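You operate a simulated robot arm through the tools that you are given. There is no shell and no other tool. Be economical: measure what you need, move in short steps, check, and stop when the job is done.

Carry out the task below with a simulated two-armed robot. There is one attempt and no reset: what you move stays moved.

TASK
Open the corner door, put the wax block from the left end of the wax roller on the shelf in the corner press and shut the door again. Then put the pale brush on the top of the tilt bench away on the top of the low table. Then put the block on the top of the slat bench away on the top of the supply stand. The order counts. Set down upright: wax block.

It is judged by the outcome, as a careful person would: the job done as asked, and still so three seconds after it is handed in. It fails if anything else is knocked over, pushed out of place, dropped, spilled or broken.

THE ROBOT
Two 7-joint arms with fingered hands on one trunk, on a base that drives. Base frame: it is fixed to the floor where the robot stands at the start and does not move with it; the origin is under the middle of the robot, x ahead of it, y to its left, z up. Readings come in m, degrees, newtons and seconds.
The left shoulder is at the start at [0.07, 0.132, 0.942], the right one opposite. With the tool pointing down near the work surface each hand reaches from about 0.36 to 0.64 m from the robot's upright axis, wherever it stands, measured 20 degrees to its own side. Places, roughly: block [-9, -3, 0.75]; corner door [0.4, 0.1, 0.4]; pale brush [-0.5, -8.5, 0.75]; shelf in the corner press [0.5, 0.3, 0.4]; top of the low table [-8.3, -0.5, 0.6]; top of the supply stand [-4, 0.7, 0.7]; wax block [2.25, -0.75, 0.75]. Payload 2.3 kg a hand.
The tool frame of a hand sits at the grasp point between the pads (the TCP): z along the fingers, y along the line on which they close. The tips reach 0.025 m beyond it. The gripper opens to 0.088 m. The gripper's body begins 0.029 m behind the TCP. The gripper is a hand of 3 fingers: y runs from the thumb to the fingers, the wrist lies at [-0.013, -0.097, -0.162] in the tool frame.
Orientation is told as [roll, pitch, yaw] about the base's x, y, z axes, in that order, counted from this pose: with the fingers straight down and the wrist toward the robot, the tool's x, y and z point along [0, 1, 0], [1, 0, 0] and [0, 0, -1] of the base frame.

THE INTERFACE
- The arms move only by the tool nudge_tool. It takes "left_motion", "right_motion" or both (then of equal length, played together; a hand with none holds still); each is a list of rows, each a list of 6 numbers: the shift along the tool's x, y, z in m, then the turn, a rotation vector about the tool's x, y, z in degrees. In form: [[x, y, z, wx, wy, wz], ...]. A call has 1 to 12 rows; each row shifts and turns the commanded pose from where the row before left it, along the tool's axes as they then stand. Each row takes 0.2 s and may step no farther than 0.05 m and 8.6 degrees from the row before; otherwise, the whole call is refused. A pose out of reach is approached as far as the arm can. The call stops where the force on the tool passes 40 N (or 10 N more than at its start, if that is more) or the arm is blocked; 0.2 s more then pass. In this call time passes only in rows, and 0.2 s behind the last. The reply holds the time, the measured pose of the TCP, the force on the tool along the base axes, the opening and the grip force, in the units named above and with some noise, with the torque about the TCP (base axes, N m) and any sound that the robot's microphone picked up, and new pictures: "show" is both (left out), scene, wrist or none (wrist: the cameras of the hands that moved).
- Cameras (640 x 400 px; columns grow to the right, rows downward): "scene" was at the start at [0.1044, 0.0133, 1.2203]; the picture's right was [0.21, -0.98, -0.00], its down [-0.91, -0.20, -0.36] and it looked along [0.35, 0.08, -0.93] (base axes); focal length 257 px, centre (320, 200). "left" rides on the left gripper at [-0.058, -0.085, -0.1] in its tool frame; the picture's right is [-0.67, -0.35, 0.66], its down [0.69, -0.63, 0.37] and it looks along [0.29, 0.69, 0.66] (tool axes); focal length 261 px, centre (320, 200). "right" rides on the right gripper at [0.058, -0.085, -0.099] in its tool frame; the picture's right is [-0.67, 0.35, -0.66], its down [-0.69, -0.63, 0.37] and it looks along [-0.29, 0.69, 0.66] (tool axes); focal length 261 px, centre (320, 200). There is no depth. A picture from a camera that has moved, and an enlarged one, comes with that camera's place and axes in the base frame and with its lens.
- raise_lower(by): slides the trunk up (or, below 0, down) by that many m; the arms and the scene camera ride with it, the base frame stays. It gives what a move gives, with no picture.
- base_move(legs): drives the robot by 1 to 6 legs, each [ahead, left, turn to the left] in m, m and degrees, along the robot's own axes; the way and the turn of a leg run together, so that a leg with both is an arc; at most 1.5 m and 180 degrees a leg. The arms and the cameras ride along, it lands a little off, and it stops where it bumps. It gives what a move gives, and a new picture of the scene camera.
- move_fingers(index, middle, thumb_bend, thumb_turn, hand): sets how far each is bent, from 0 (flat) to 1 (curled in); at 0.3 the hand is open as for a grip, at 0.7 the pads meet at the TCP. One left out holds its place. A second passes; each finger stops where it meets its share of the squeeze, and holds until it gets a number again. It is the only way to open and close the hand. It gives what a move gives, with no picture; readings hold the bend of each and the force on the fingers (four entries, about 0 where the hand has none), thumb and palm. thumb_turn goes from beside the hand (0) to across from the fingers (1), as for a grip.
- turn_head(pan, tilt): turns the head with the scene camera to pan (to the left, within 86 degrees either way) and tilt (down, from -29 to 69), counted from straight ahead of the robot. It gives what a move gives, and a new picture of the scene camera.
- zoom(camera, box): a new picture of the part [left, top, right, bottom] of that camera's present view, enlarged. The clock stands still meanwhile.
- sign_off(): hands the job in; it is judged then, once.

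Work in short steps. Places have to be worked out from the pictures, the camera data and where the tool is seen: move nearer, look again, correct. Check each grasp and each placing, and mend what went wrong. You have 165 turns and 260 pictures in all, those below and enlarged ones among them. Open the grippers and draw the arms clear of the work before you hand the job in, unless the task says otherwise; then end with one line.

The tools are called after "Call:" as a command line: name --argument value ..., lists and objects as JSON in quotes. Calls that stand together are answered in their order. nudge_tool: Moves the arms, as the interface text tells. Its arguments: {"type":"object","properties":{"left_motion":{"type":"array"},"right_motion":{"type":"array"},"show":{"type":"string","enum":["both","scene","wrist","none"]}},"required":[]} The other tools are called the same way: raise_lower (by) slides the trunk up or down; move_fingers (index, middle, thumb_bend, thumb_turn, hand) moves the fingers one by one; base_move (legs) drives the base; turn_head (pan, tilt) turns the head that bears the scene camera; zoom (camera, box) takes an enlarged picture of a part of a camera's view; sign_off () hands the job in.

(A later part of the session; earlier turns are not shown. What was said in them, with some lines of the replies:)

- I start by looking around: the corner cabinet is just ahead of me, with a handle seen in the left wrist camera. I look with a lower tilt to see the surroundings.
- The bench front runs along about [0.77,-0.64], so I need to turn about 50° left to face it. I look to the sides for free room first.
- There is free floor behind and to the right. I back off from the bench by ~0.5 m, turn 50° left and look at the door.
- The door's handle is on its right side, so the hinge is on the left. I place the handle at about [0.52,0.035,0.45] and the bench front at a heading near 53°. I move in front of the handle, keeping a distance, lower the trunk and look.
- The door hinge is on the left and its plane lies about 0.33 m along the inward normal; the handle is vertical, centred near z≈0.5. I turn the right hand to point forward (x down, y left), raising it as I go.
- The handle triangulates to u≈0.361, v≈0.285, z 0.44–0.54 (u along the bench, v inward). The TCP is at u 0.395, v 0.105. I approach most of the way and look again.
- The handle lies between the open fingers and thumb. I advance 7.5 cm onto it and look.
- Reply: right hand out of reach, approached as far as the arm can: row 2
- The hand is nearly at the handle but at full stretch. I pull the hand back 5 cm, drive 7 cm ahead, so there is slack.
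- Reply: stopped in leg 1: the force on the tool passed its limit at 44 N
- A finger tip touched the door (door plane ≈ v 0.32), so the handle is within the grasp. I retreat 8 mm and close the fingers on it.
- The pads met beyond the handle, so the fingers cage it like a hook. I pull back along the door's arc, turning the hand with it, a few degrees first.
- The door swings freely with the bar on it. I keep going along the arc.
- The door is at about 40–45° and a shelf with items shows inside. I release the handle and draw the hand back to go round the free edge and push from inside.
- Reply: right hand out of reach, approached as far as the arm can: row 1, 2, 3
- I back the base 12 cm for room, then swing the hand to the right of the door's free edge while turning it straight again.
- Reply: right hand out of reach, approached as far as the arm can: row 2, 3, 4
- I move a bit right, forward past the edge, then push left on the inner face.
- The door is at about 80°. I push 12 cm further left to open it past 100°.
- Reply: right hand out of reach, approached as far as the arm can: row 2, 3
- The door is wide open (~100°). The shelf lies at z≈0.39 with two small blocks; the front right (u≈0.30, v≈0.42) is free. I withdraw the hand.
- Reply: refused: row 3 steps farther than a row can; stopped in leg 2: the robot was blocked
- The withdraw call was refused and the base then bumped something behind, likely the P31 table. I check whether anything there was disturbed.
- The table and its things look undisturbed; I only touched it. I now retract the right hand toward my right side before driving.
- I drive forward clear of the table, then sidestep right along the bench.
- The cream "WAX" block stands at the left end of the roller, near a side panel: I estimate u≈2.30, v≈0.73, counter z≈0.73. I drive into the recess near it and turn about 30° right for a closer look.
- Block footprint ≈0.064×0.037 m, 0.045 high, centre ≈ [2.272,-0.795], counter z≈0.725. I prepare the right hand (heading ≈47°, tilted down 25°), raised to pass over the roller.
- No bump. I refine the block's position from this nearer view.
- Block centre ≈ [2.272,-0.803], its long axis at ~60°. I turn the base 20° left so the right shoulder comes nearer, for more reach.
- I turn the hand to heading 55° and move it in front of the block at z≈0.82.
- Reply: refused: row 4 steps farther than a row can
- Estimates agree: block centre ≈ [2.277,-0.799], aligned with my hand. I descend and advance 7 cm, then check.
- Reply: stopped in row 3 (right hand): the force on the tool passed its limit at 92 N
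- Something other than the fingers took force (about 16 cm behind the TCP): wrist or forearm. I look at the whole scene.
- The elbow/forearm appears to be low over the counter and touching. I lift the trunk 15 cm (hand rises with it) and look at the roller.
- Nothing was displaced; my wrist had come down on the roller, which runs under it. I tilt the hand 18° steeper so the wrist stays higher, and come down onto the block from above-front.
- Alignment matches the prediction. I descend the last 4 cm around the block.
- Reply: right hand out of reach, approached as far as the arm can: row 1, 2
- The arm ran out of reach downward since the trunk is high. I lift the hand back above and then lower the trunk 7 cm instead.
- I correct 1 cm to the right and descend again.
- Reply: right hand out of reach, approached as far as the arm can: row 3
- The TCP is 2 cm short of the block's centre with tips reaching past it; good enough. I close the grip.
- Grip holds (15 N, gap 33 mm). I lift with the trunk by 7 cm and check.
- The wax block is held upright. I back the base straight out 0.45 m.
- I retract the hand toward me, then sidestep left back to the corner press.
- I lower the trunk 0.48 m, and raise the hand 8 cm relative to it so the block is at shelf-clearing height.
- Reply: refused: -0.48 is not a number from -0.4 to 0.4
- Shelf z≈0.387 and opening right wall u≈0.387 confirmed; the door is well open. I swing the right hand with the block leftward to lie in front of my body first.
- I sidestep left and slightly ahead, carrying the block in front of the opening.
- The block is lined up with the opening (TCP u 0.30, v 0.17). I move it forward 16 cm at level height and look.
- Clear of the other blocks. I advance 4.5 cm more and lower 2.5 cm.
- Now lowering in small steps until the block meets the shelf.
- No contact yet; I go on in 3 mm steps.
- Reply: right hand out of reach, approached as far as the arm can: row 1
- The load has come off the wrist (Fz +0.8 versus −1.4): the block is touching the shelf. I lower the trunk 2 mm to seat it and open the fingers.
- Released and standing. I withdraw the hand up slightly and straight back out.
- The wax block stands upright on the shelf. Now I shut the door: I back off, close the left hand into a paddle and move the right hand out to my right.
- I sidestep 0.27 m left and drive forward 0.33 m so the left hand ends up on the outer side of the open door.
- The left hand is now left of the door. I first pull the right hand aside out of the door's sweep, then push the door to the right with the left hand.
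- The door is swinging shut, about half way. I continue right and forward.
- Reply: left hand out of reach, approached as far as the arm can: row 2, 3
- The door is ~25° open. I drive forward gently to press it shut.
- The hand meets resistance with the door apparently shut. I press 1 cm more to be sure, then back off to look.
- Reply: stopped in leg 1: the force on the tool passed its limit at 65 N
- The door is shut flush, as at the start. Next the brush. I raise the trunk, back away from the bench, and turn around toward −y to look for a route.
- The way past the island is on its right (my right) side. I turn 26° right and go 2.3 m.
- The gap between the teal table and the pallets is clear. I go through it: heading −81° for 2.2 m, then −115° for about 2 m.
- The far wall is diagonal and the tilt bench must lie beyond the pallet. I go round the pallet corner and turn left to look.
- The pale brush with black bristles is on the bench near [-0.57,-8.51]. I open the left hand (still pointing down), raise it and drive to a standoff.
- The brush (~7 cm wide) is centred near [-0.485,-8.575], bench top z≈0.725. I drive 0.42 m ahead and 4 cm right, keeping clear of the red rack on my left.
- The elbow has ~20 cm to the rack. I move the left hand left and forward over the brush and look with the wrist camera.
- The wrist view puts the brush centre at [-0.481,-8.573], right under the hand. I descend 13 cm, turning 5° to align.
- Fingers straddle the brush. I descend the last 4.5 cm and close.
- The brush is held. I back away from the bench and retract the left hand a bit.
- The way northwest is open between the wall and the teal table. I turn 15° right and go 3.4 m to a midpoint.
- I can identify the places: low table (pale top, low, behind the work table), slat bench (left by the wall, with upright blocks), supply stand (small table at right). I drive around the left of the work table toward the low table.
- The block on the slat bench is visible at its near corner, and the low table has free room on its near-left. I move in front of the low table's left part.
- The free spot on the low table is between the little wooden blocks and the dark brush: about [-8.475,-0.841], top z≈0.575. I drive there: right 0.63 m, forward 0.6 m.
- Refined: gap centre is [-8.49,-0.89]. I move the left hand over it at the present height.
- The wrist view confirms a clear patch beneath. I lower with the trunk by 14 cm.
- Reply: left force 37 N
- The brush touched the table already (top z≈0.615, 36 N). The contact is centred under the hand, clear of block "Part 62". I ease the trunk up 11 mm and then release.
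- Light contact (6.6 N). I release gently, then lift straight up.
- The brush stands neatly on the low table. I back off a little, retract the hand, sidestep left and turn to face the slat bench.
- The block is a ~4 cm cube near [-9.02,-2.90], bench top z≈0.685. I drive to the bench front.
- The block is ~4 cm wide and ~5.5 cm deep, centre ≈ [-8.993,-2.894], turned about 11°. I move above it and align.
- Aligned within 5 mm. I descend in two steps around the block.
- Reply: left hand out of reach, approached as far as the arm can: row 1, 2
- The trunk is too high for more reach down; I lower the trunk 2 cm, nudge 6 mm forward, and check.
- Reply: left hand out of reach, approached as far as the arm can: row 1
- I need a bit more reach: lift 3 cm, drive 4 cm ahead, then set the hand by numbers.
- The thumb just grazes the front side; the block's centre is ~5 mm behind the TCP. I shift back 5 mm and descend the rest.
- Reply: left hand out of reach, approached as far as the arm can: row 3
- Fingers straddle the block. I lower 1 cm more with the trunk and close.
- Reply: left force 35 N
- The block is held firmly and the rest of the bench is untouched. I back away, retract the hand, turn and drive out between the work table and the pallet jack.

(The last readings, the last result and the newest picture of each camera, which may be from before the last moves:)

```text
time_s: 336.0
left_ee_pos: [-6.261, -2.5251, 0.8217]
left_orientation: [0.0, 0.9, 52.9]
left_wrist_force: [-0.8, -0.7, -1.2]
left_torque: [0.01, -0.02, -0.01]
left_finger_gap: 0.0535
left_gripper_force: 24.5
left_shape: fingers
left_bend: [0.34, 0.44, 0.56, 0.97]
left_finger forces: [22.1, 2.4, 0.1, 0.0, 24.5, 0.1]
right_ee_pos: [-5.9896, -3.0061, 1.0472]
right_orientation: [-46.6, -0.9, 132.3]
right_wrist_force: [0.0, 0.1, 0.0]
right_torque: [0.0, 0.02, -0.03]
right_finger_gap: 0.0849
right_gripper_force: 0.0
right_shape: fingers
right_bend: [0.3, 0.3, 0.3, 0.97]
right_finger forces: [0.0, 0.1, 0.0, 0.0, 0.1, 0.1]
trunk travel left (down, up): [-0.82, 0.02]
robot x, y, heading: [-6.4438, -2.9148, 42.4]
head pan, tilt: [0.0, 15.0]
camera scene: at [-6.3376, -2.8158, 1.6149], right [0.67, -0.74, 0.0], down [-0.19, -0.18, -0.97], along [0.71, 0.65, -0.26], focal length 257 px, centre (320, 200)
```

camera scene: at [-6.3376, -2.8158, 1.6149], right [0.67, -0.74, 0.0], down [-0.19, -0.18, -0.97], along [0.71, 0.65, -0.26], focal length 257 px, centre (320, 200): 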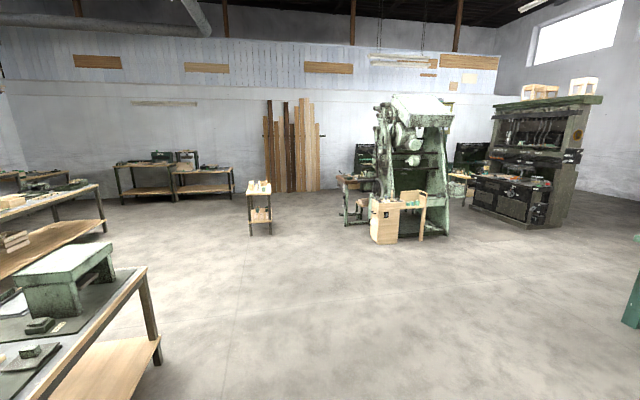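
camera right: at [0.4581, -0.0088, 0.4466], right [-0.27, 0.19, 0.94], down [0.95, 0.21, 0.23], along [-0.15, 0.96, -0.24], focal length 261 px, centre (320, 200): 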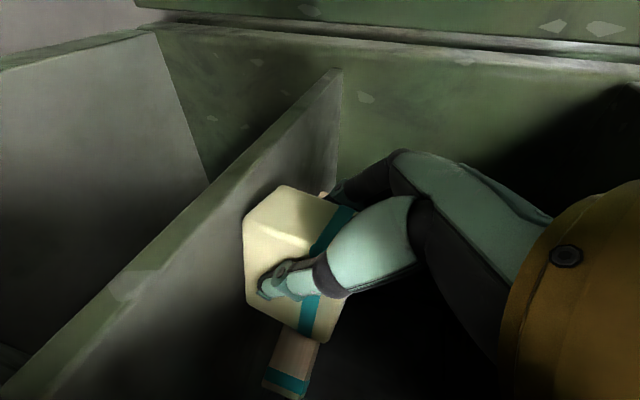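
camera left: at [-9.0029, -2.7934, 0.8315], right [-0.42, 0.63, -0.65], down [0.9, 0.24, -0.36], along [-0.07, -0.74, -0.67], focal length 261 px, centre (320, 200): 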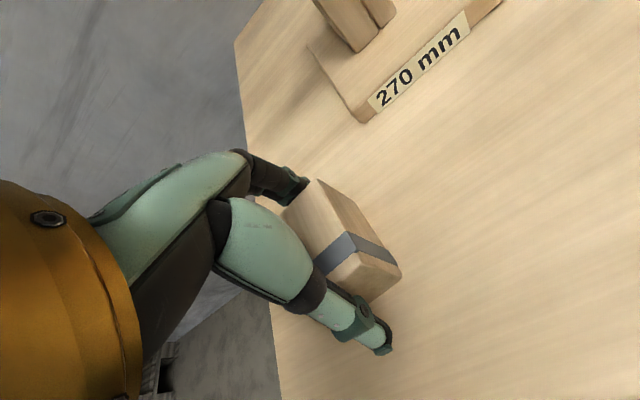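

The supply stand is ahead, with its short end facing me near [-4.17,0.45]. I drive up to about 1 m from it.

Call:
base_move --legs '[[0, 0, 13.5], [1.2, 0, 0], [1.2, 0, 0], [0.6, 0, 0]]'

Call:
turn_head --pan 0 --tilt 40

```text
time_s: 351.6
left_ee_pos: [-4.7318, 0.0273, 0.8221]
left_orientation: [0.0, 0.8, 69.0]
left_wrist_force: [-0.1, -0.3, -0.8]
left_torque: [0.02, -0.02, 0.01]
left_finger_gap: 0.0535
left_gripper_force: 24.0
left_shape: fingers
left_bend: [0.34, 0.44, 0.56, 0.97]
left_finger forces: [22.0, 2.4, 0.1, 0.0, 24.4, 0.0]
right_ee_pos: [-4.3392, -0.3584, 1.0472]
right_orientation: [-46.6, -0.9, 148.3]
right_wrist_force: [-0.3, 1.0, -0.4]
right_torque: [-0.01, 0.0, -0.03]
right_finger_gap: 0.0846
right_gripper_force: 0.0
right_shape: fingers
right_bend: [0.3, 0.3, 0.3, 0.97]
right_finger forces: [0.1, 0.1, 0.1, 0.0, 0.0, 0.1]
trunk travel left (down, up): [-0.82, 0.02]
robot x, y, heading: [-4.7992, -0.3931, 58.3]
head pan, tilt: [0.0, 15.0]
camera scene: at [-4.7256, -0.272, 1.6151], right [0.85, -0.52, 0.0], down [-0.14, -0.22, -0.97], along [0.51, 0.82, -0.26], focal length 257 px, centre (320, 200)
```

scene: 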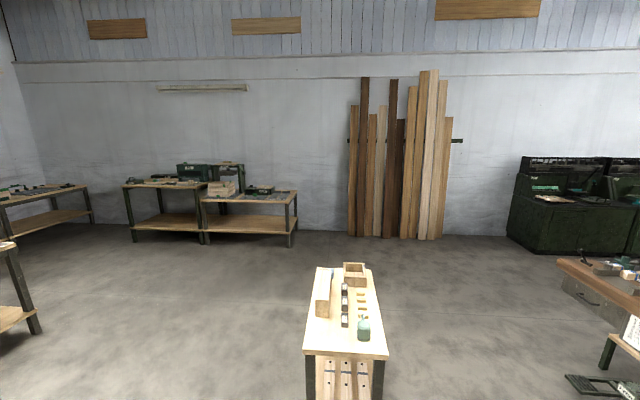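

```text
time_s: 352.5
left_ee_pos: [-4.7322, 0.0304, 0.8213]
left_orientation: [0.0, 0.9, 69.0]
left_wrist_force: [0.5, 0.6, -0.7]
left_torque: [0.01, 0.01, 0.05]
left_finger_gap: 0.0535
left_gripper_force: 24.1
left_shape: fingers
left_bend: [0.34, 0.44, 0.56, 0.97]
left_finger forces: [22.0, 2.3, 0.0, 0.0, 24.4, 0.0]
right_ee_pos: [-4.3384, -0.3595, 1.0465]
right_orientation: [-46.6, -0.9, 148.4]
right_wrist_force: [1.3, -0.5, -0.6]
right_torque: [0.01, -0.04, -0.01]
right_finger_gap: 0.0848
right_gripper_force: 0.1
right_shape: fingers
right_bend: [0.3, 0.3, 0.3, 0.97]
right_finger forces: [0.0, 0.1, 0.0, 0.1, 0.0, 0.0]
trunk travel left (down, up): [-0.82, 0.02]
robot x, y, heading: [-4.8014, -0.3918, 58.5]
head pan, tilt: [0.0, 40.0]
camera scene: at [-4.7289, -0.2775, 1.5754], right [0.85, -0.52, 0.0], down [-0.34, -0.55, -0.77], along [0.4, 0.65, -0.64], focal length 257 px, centre (320, 200)
```

scene: 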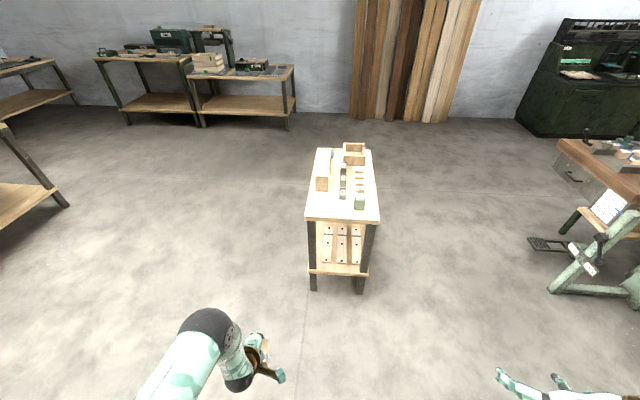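

Call:
zoom --camera "scene" --box '[280, 135, 408, 225]'

```text
4.44 times, centred on (344, 180) of scene
camera zoom: at [-4.7289, -0.2775, 1.5754], right [0.85, -0.52, 0.0], down [-0.34, -0.55, -0.77], along [0.4, 0.65, -0.64], focal length 1141 px, centre (213, 289)
```

zoom: 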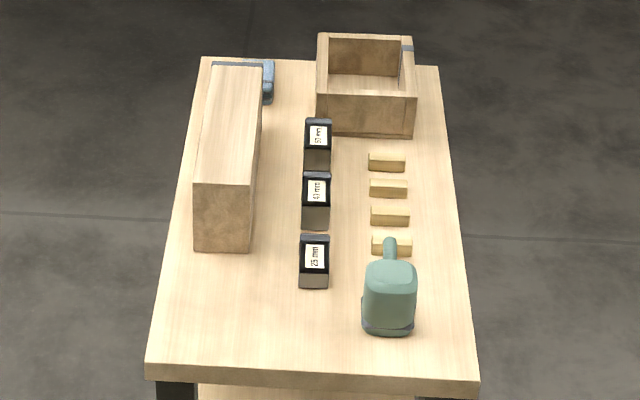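

A free patch lies on the stand's front-left at about [-4.177,0.586], top z≈0.69. I drive up to it.

Call:
base_move --legs '[[0.64, -0.168, -2.5]]'

Call:
turn_head --pan 10 --tilt 55

```text
time_s: 356.2
left_ee_pos: [-4.2199, 0.4823, 0.8217]
left_orientation: [0.0, 1.0, 66.0]
left_wrist_force: [0.2, -1.0, -0.2]
left_torque: [0.04, 0.03, -0.02]
left_finger_gap: 0.0534
left_gripper_force: 24.4
left_shape: fingers
left_bend: [0.34, 0.44, 0.56, 0.97]
left_finger forces: [22.0, 2.6, 0.0, 0.1, 24.4, 0.1]
right_ee_pos: [-3.8467, 0.0765, 1.0487]
right_orientation: [-46.7, -0.9, 145.4]
right_wrist_force: [0.4, 1.1, 0.2]
right_torque: [-0.01, 0.0, 0.0]
right_finger_gap: 0.0847
right_gripper_force: 0.1
right_shape: fingers
right_bend: [0.3, 0.3, 0.3, 0.97]
right_finger forces: [0.0, 0.0, 0.1, 0.0, 0.1, 0.0]
trunk travel left (down, up): [-0.82, 0.02]
robot x, y, heading: [-4.3099, 0.0666, 55.5]
head pan, tilt: [0.0, 40.0]
camera scene: at [-4.233, 0.1761, 1.5755], right [0.82, -0.57, 0.0], down [-0.36, -0.53, -0.77], along [0.43, 0.63, -0.64], focal length 257 px, centre (320, 200)
```

scene: 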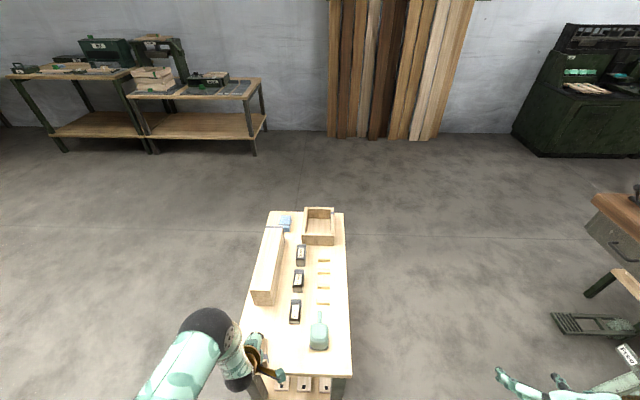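

```text
time_s: 357.0
left_ee_pos: [-4.2182, 0.4841, 0.8214]
left_orientation: [0.0, 0.9, 66.1]
left_wrist_force: [0.2, -0.2, -0.3]
left_torque: [0.01, 0.01, -0.01]
left_finger_gap: 0.0536
left_gripper_force: 24.7
left_shape: fingers
left_bend: [0.34, 0.44, 0.56, 0.97]
left_finger forces: [22.0, 2.4, 0.0, 0.1, 24.4, 0.0]
right_ee_pos: [-3.8465, 0.0771, 1.0464]
right_orientation: [-46.6, -0.9, 145.3]
right_wrist_force: [0.6, -0.1, 0.0]
right_torque: [-0.03, 0.0, 0.01]
right_finger_gap: 0.0847
right_gripper_force: 0.0
right_shape: fingers
right_bend: [0.3, 0.3, 0.3, 0.97]
right_finger forces: [0.0, 0.0, 0.1, 0.0, 0.0, 0.1]
trunk travel left (down, up): [-0.82, 0.02]
robot x, y, heading: [-4.3094, 0.0666, 55.6]
head pan, tilt: [10.0, 55.0]
camera scene: at [-4.2498, 0.1727, 1.5547], right [0.91, -0.41, 0.0], down [-0.34, -0.75, -0.57], along [0.24, 0.52, -0.82], focal length 257 px, centre (320, 200)
```

scene: 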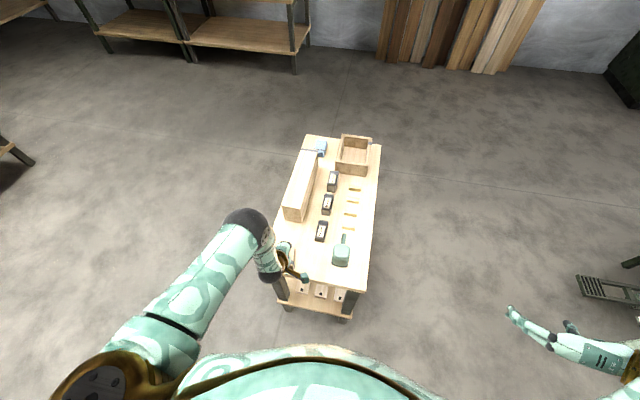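

I move the block over the patch, a little toward the front, and align it with the stand.

Call:
nudge_tool --left_motion '[[0.003, 0.047, 0, 0, 0, 0], [0.003, 0.047, 0, 0, 0, 0], [0, 0, 0, 0, 0, 8.5]]' --show "both"

```text
time_s: 357.8
left_ee_pos: [-4.1873, 0.5745, 0.8195]
left_orientation: [0.0, 1.0, 57.5]
left_wrist_force: [0.1, 0.6, 0.5]
left_torque: [-0.03, -0.02, 0.05]
left_finger_gap: 0.0529
left_gripper_force: 24.0
left_shape: fingers
left_bend: [0.34, 0.44, 0.56, 0.97]
left_finger forces: [21.9, 2.4, 0.1, 0.0, 24.1, 0.0]
right_ee_pos: [-3.8466, 0.0778, 1.0462]
right_orientation: [-46.5, -0.8, 145.4]
right_wrist_force: [-0.1, 0.5, -0.3]
right_torque: [0.0, 0.0, 0.02]
right_finger_gap: 0.0851
right_gripper_force: 0.1
right_shape: fingers
right_bend: [0.3, 0.3, 0.3, 0.97]
right_finger forces: [0.0, 0.1, 0.1, 0.1, 0.0, 0.1]
trunk travel left (down, up): [-0.82, 0.02]
robot x, y, heading: [-4.3073, 0.0615, 55.4]
head pan, tilt: [10.0, 55.0]
camera scene: at [-4.2513, 0.1726, 1.5548], right [0.91, -0.41, 0.0], down [-0.34, -0.75, -0.57], along [0.24, 0.52, -0.82], focal length 257 px, centre (320, 200)
camera left: at [-4.1832, 0.4725, 0.9214], right [0.37, -0.66, -0.65], down [-0.92, -0.17, -0.36], along [0.13, 0.73, -0.67], focal length 261 px, centre (320, 200)
```

scene: 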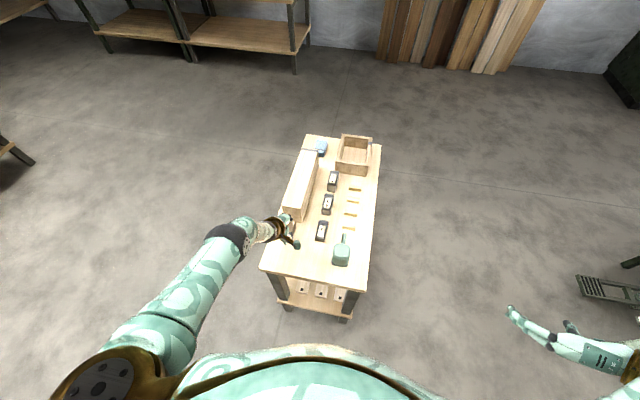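
left: 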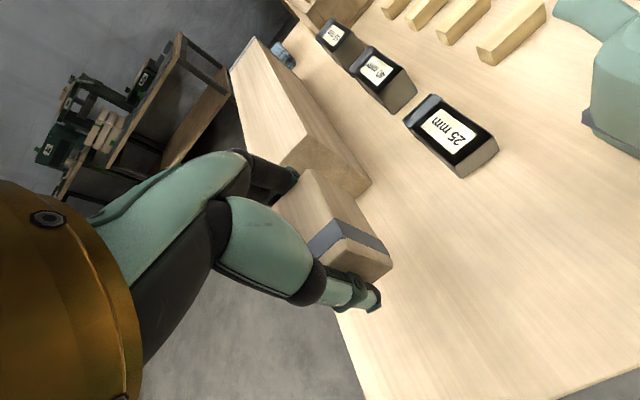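

The landing patch is clear on all sides. I lower 8 cm with the trunk, then in small steps.

Call:
raise_lower --by -0.07

Call:
raise_lower --by -0.012

Call:
zoom --camera "left" --box '[160, 100, 480, 300]'

```text
time_s: 358.9
left_ee_pos: [-4.1866, 0.5738, 0.7502]
left_orientation: [-0.1, 0.9, 57.6]
left_wrist_force: [-0.2, -0.3, -0.8]
left_torque: [0.04, 0.01, 0.0]
left_finger_gap: 0.0533
left_gripper_force: 24.4
left_shape: fingers
left_bend: [0.34, 0.44, 0.56, 0.97]
left_finger forces: [21.9, 2.3, 0.0, 0.0, 24.0, 0.0]
right_ee_pos: [-3.8467, 0.0769, 0.9762]
right_orientation: [-46.5, -0.9, 145.4]
right_wrist_force: [0.8, 1.0, 0.1]
right_torque: [-0.02, 0.0, 0.01]
right_finger_gap: 0.0849
right_gripper_force: 0.0
right_shape: fingers
right_bend: [0.3, 0.3, 0.3, 0.97]
right_finger forces: [0.1, 0.0, 0.1, 0.1, 0.0, 0.0]
trunk travel left (down, up): [-0.75, 0.09]
robot x, y, heading: [-4.3072, 0.0657, 55.5]
head pan, tilt: [10.0, 55.0]
```

```text
time_s: 359.5
left_ee_pos: [-4.1851, 0.574, 0.7373]
left_orientation: [-0.1, 0.9, 57.6]
left_wrist_force: [0.4, 0.4, -0.4]
left_torque: [0.0, 0.03, 0.05]
left_finger_gap: 0.0531
left_gripper_force: 24.3
left_shape: fingers
left_bend: [0.34, 0.44, 0.56, 0.97]
left_finger forces: [21.9, 2.4, 0.1, 0.0, 24.1, 0.0]
right_ee_pos: [-3.8459, 0.0777, 0.965]
right_orientation: [-46.6, -0.9, 145.4]
right_wrist_force: [0.1, -0.2, -0.2]
right_torque: [-0.04, -0.02, 0.0]
right_finger_gap: 0.0846
right_gripper_force: 0.0
right_shape: fingers
right_bend: [0.3, 0.3, 0.3, 0.97]
right_finger forces: [0.0, 0.0, 0.0, 0.0, 0.0, 0.1]
trunk travel left (down, up): [-0.738, 0.102]
robot x, y, heading: [-4.3099, 0.065, 55.2]
head pan, tilt: [10.0, 55.0]
```

```text
2.00 times, centred on (320, 200) of left
camera zoom: at [-4.1821, 0.4724, 0.8394], right [0.37, -0.66, -0.65], down [-0.92, -0.17, -0.36], along [0.13, 0.73, -0.67], focal length 521 px, centre (320, 200)
```

zoom: 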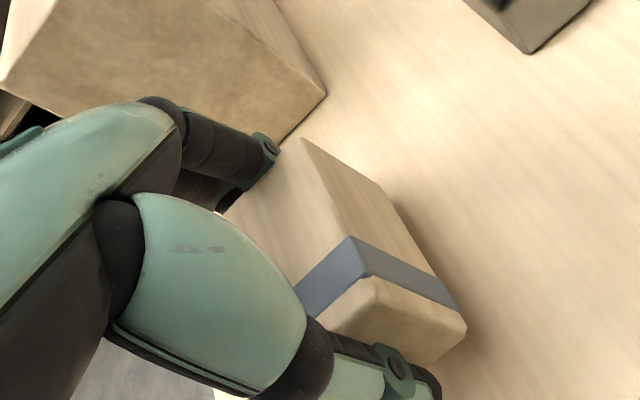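

The far fingers are fairly close to the big block, so I shift 2 cm toward the front edge, then keep lowering.

Call:
nudge_tool --left_motion '[[0, -0.02, 0, 0, 0, 0]]' --show "none"

Call:
raise_lower --by -0.008

Call:
raise_lower --by -0.006

Call:
raise_lower --by -0.005

```text
time_s: 359.9
left_ee_pos: [-4.1979, 0.5581, 0.7402]
left_orientation: [-0.1, 0.9, 57.6]
left_wrist_force: [-0.4, -0.3, -0.3]
left_torque: [0.07, 0.01, -0.03]
left_finger_gap: 0.0532
left_gripper_force: 24.5
left_shape: fingers
left_bend: [0.34, 0.44, 0.56, 0.97]
left_finger forces: [21.8, 2.4, 0.1, 0.1, 24.1, 0.0]
right_ee_pos: [-3.8465, 0.076, 0.9643]
right_orientation: [-46.6, -0.9, 145.4]
right_wrist_force: [0.4, 0.2, 0.2]
right_torque: [-0.01, 0.01, 0.01]
right_finger_gap: 0.0847
right_gripper_force: 0.0
right_shape: fingers
right_bend: [0.3, 0.3, 0.3, 0.97]
right_finger forces: [0.0, 0.1, 0.0, 0.1, 0.0, 0.0]
trunk travel left (down, up): [-0.738, 0.102]
robot x, y, heading: [-4.3049, 0.0671, 55.6]
head pan, tilt: [10.0, 55.0]
```

```text
time_s: 360.4
left_ee_pos: [-4.1985, 0.5574, 0.7309]
left_orientation: [-0.1, 0.8, 57.6]
left_wrist_force: [0.1, 0.3, -0.4]
left_torque: [-0.04, -0.04, -0.01]
left_finger_gap: 0.0535
left_gripper_force: 24.1
left_shape: fingers
left_bend: [0.34, 0.44, 0.56, 0.97]
left_finger forces: [21.8, 2.3, 0.0, 0.0, 24.1, 0.1]
right_ee_pos: [-3.8463, 0.0787, 0.9565]
right_orientation: [-46.6, -0.9, 145.3]
right_wrist_force: [0.3, 0.6, -0.2]
right_torque: [0.01, 0.04, 0.02]
right_finger_gap: 0.0847
right_gripper_force: 0.1
right_shape: fingers
right_bend: [0.3, 0.3, 0.3, 0.97]
right_finger forces: [0.0, 0.0, 0.0, 0.0, 0.0, 0.0]
trunk travel left (down, up): [-0.73, 0.11]
robot x, y, heading: [-4.311, 0.0625, 55.4]
head pan, tilt: [10.0, 55.0]
```

```text
time_s: 361.0
left_ee_pos: [-4.1982, 0.5562, 0.729]
left_orientation: [0.0, 0.4, 57.6]
left_wrist_force: [-0.4, 0.9, 17.5]
left_torque: [0.64, -0.22, -0.02]
left_finger_gap: 0.0531
left_gripper_force: 34.0
left_shape: fingers
left_bend: [0.34, 0.42, 0.56, 0.97]
left_finger forces: [22.8, 19.6, 0.0, 0.0, 24.6, 0.1]
right_ee_pos: [-3.8473, 0.0746, 0.9517]
right_orientation: [-46.6, -1.0, 145.4]
right_wrist_force: [0.6, 1.6, -0.4]
right_torque: [0.0, 0.0, 0.01]
right_finger_gap: 0.0847
right_gripper_force: 0.0
right_shape: fingers
right_bend: [0.3, 0.3, 0.3, 0.97]
right_finger forces: [0.1, 0.0, 0.1, 0.0, 0.1, 0.0]
trunk travel left (down, up): [-0.724, 0.116]
robot x, y, heading: [-4.3106, 0.0639, 55.6]
head pan, tilt: [10.0, 55.0]
```

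```text
time_s: 361.5
left_ee_pos: [-4.1975, 0.557, 0.7273]
left_orientation: [0.0, 0.1, 57.6]
left_wrist_force: [-0.1, 4.6, 37.0]
left_torque: [1.16, -0.39, 0.05]
left_finger_gap: 0.0533
left_gripper_force: 43.1
left_shape: fingers
left_bend: [0.34, 0.38, 0.56, 0.97]
left_finger forces: [25.4, 32.8, 0.0, 0.0, 29.1, 0.1]
right_ee_pos: [-3.8467, 0.0713, 0.9472]
right_orientation: [-47.0, -1.1, 145.4]
right_wrist_force: [0.2, 0.8, -0.5]
right_torque: [0.02, 0.01, -0.03]
right_finger_gap: 0.0847
right_gripper_force: 0.0
right_shape: fingers
right_bend: [0.3, 0.3, 0.3, 0.97]
right_finger forces: [0.0, 0.0, 0.0, 0.0, 0.1, 0.0]
trunk travel left (down, up): [-0.719, 0.121]
robot x, y, heading: [-4.3061, 0.0605, 55.5]
head pan, tilt: [10.0, 55.0]
```

A fingertip and the block now meet the top together, as at pick-up. I ease 3 mm and release gently.

Call:
raise_lower --by 0.003

Call:
move_fingers --hand "left" --thumb_bend 0.45 --index 0.32 --middle 0.36

Call:
zoom --camera "left" --box '[160, 100, 480, 300]'

```text
time_s: 362.0
left_ee_pos: [-4.1987, 0.5552, 0.7266]
left_orientation: [0.0, 0.4, 57.5]
left_wrist_force: [0.9, 5.2, 28.0]
left_torque: [1.17, -0.39, 0.05]
left_finger_gap: 0.0532
left_gripper_force: 39.6
left_shape: fingers
left_bend: [0.34, 0.38, 0.56, 0.97]
left_finger forces: [25.1, 28.4, 0.0, 0.0, 24.8, 0.1]
right_ee_pos: [-3.8479, 0.0724, 0.9498]
right_orientation: [-47.0, -1.0, 145.3]
right_wrist_force: [-0.3, 0.1, 0.1]
right_torque: [-0.02, -0.03, -0.03]
right_finger_gap: 0.0847
right_gripper_force: 0.1
right_shape: fingers
right_bend: [0.3, 0.3, 0.3, 0.97]
right_finger forces: [0.0, 0.1, 0.1, 0.0, 0.0, 0.0]
trunk travel left (down, up): [-0.722, 0.118]
robot x, y, heading: [-4.3081, 0.0626, 55.6]
head pan, tilt: [10.0, 55.0]
```

```text
time_s: 363.0
left_ee_pos: [-4.1987, 0.5544, 0.7269]
left_orientation: [0.1, 0.5, 57.5]
left_wrist_force: [-2.6, -1.6, 20.6]
left_torque: [0.69, -0.24, 0.13]
left_finger_gap: 0.0711
left_gripper_force: 13.2
left_shape: fingers
left_bend: [0.29, 0.35, 0.44, 0.97]
left_finger forces: [3.3, 19.1, 0.0, 0.1, 4.2, 0.0]
right_ee_pos: [-3.8484, 0.073, 0.9501]
right_orientation: [-47.0, -1.0, 145.3]
right_wrist_force: [-0.3, 0.1, 0.5]
right_torque: [0.04, 0.0, 0.04]
right_finger_gap: 0.0848
right_gripper_force: 0.0
right_shape: fingers
right_bend: [0.3, 0.3, 0.3, 0.97]
right_finger forces: [0.0, 0.0, 0.1, 0.0, 0.1, 0.0]
trunk travel left (down, up): [-0.722, 0.118]
robot x, y, heading: [-4.3077, 0.0649, 55.5]
head pan, tilt: [10.0, 55.0]
```

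```text
2.00 times, centred on (320, 200) of left
camera zoom: at [-4.195, 0.4516, 0.8273], right [0.38, -0.66, -0.65], down [-0.92, -0.17, -0.36], along [0.13, 0.73, -0.67], focal length 521 px, centre (320, 200)
```

zoom: 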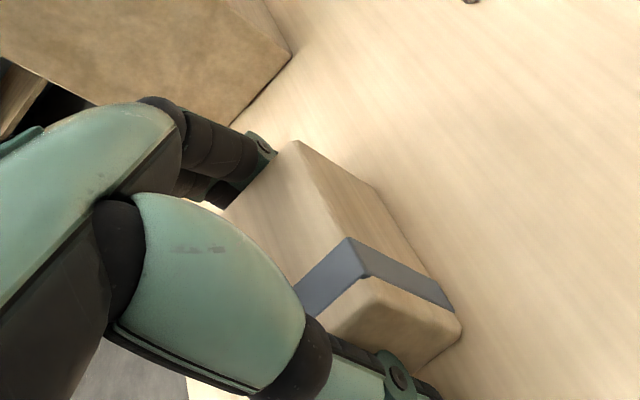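

I raise 8 mm to unload the pressing fingertip, open fully, and lift clear.

Call:
raise_lower --by 0.006

Call:
move_fingers --hand "left" --thumb_bend 0.3 --index 0.27 --middle 0.27

Call:
zoom --camera "left" --box '[160, 100, 480, 300]'

```text
time_s: 363.6
left_ee_pos: [-4.1978, 0.5561, 0.7277]
left_orientation: [-0.1, 1.2, 57.5]
left_wrist_force: [0.5, -0.5, -0.9]
left_torque: [-0.01, -0.04, 0.0]
left_finger_gap: 0.0706
left_gripper_force: 3.0
left_shape: fingers
left_bend: [0.29, 0.36, 0.44, 0.97]
left_finger forces: [2.9, 0.0, 0.0, 0.0, 3.3, 0.0]
right_ee_pos: [-3.8463, 0.0769, 0.955]
right_orientation: [-46.6, -0.9, 145.4]
right_wrist_force: [-0.3, -0.6, -0.2]
right_torque: [-0.02, -0.04, -0.01]
right_finger_gap: 0.0846
right_gripper_force: 0.0
right_shape: fingers
right_bend: [0.3, 0.3, 0.3, 0.97]
right_finger forces: [0.0, 0.0, 0.0, 0.0, 0.0, 0.1]
trunk travel left (down, up): [-0.728, 0.112]
robot x, y, heading: [-4.3089, 0.065, 55.5]
head pan, tilt: [10.0, 55.0]
```

```text
time_s: 364.6
left_ee_pos: [-4.197, 0.5583, 0.7297]
left_orientation: [-0.1, 0.8, 57.6]
left_wrist_force: [0.5, -0.1, 0.1]
left_torque: [0.01, -0.02, -0.04]
left_finger_gap: 0.088
left_gripper_force: 0.1
left_shape: fingers
left_bend: [0.27, 0.27, 0.3, 0.97]
left_finger forces: [0.0, 0.1, 0.1, 0.0, 0.0, 0.0]
right_ee_pos: [-3.846, 0.0765, 0.9552]
right_orientation: [-46.5, -0.9, 145.4]
right_wrist_force: [0.0, 0.5, 0.2]
right_torque: [0.01, 0.03, -0.01]
right_finger_gap: 0.0848
right_gripper_force: 0.0
right_shape: fingers
right_bend: [0.3, 0.3, 0.3, 0.97]
right_finger forces: [0.0, 0.1, 0.1, 0.0, 0.1, 0.0]
trunk travel left (down, up): [-0.728, 0.112]
robot x, y, heading: [-4.3046, 0.0621, 55.6]
head pan, tilt: [10.0, 55.0]
```

```text
2.00 times, centred on (320, 200) of left
camera zoom: at [-4.1934, 0.4556, 0.831], right [0.37, -0.66, -0.65], down [-0.92, -0.17, -0.36], along [0.13, 0.73, -0.67], focal length 521 px, centre (320, 200)
```

zoom: 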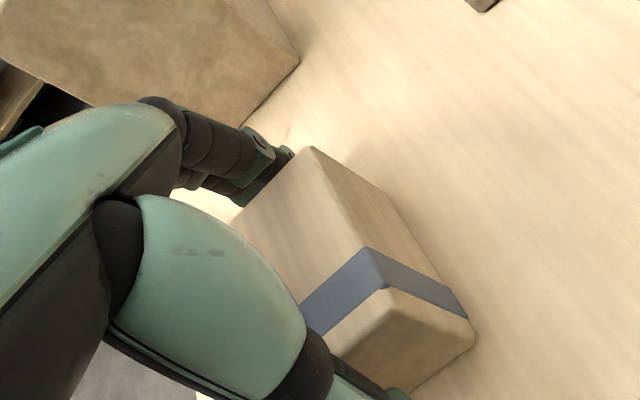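

All finger forces are zero and the block sits on the top. I lift straight up, slowly first.

Call:
raise_lower --by 0.03

Call:
raise_lower --by 0.08

Call:
base_move --legs '[[-0.35, 0, 0]]'

Call:
zoom --camera "scene" --box '[250, 90, 410, 190]'

```text
time_s: 365.3
left_ee_pos: [-4.1961, 0.5574, 0.7594]
left_orientation: [-0.1, 0.9, 57.6]
left_wrist_force: [-1.4, 0.2, -0.2]
left_torque: [-0.02, 0.0, 0.01]
left_finger_gap: 0.0879
left_gripper_force: 0.1
left_shape: fingers
left_bend: [0.27, 0.27, 0.3, 0.97]
left_finger forces: [0.0, 0.0, 0.0, 0.0, 0.0, 0.0]
right_ee_pos: [-3.8457, 0.0773, 0.9853]
right_orientation: [-46.6, -0.8, 145.4]
right_wrist_force: [-0.5, 0.4, -0.3]
right_torque: [-0.01, 0.02, 0.02]
right_finger_gap: 0.0848
right_gripper_force: 0.1
right_shape: fingers
right_bend: [0.3, 0.3, 0.3, 0.97]
right_finger forces: [0.1, 0.0, 0.1, 0.0, 0.0, 0.1]
trunk travel left (down, up): [-0.758, 0.082]
robot x, y, heading: [-4.3101, 0.0635, 55.4]
head pan, tilt: [10.0, 55.0]
```

```text
time_s: 366.5
left_ee_pos: [-4.1959, 0.5591, 0.8385]
left_orientation: [-0.1, 1.0, 57.6]
left_wrist_force: [0.0, -0.3, -0.2]
left_torque: [0.0, -0.02, -0.01]
left_finger_gap: 0.0882
left_gripper_force: 0.1
left_shape: fingers
left_bend: [0.27, 0.27, 0.3, 0.97]
left_finger forces: [0.0, 0.1, 0.0, 0.0, 0.0, 0.0]
right_ee_pos: [-3.8465, 0.076, 1.0651]
right_orientation: [-46.6, -0.9, 145.4]
right_wrist_force: [0.3, 0.4, -0.2]
right_torque: [-0.05, -0.02, 0.01]
right_finger_gap: 0.0848
right_gripper_force: 0.0
right_shape: fingers
right_bend: [0.3, 0.3, 0.3, 0.97]
right_finger forces: [0.0, 0.0, 0.0, 0.1, 0.0, 0.0]
trunk travel left (down, up): [-0.838, 0.002]
robot x, y, heading: [-4.306, 0.0648, 55.7]
head pan, tilt: [10.0, 55.0]
```

```text
time_s: 368.8
left_ee_pos: [-4.4012, 0.2612, 0.8385]
left_orientation: [-0.1, 1.0, 57.6]
left_wrist_force: [0.4, -0.1, -0.2]
left_torque: [-0.03, 0.0, -0.01]
left_finger_gap: 0.0881
left_gripper_force: 0.1
left_shape: fingers
left_bend: [0.27, 0.27, 0.3, 0.97]
left_finger forces: [0.0, 0.1, 0.0, 0.0, 0.1, 0.0]
right_ee_pos: [-4.0504, -0.2203, 1.064]
right_orientation: [-46.5, -1.0, 145.5]
right_wrist_force: [-0.2, 0.4, -0.6]
right_torque: [-0.02, 0.02, 0.01]
right_finger_gap: 0.0849
right_gripper_force: 0.0
right_shape: fingers
right_bend: [0.3, 0.3, 0.3, 0.97]
right_finger forces: [0.0, 0.0, 0.0, 0.0, 0.0, 0.0]
trunk travel left (down, up): [-0.838, 0.002]
robot x, y, heading: [-4.5139, -0.233, 55.5]
head pan, tilt: [10.0, 55.0]
camera scene: at [-4.4538, -0.1241, 1.5725], right [0.91, -0.41, 0.0], down [-0.34, -0.75, -0.57], along [0.24, 0.52, -0.82], focal length 257 px, centre (320, 200)
```

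scene: 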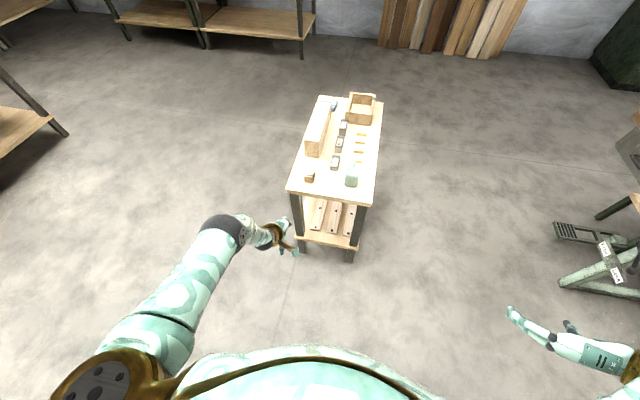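

```text
4.00 times, centred on (330, 140) of scene
camera zoom: at [-4.4538, -0.1241, 1.5725], right [0.91, -0.41, 0.0], down [-0.34, -0.75, -0.57], along [0.24, 0.52, -0.82], focal length 1027 px, centre (280, 440)
```

zoom: 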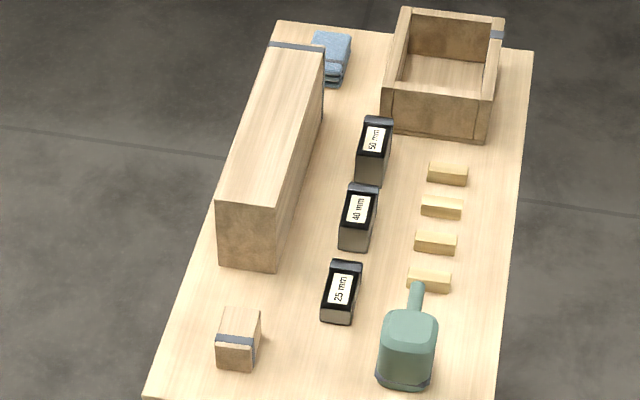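

The block stands on the supply stand, nothing else there has moved, and both hands are open and clear. I hand the job in.

Call:
sign_off

```text
The job is handed in.
```

All three parts were done in the order you gave. The wax block stands upright on the shelf in the corner press with the door shut, the pale brush is on the top of the low table, and the block from the slat bench is on the top of the supply stand. On the way the base touched the P31 table and the wrist pressed on the wax roller. Nothing looked out of place afterwards.
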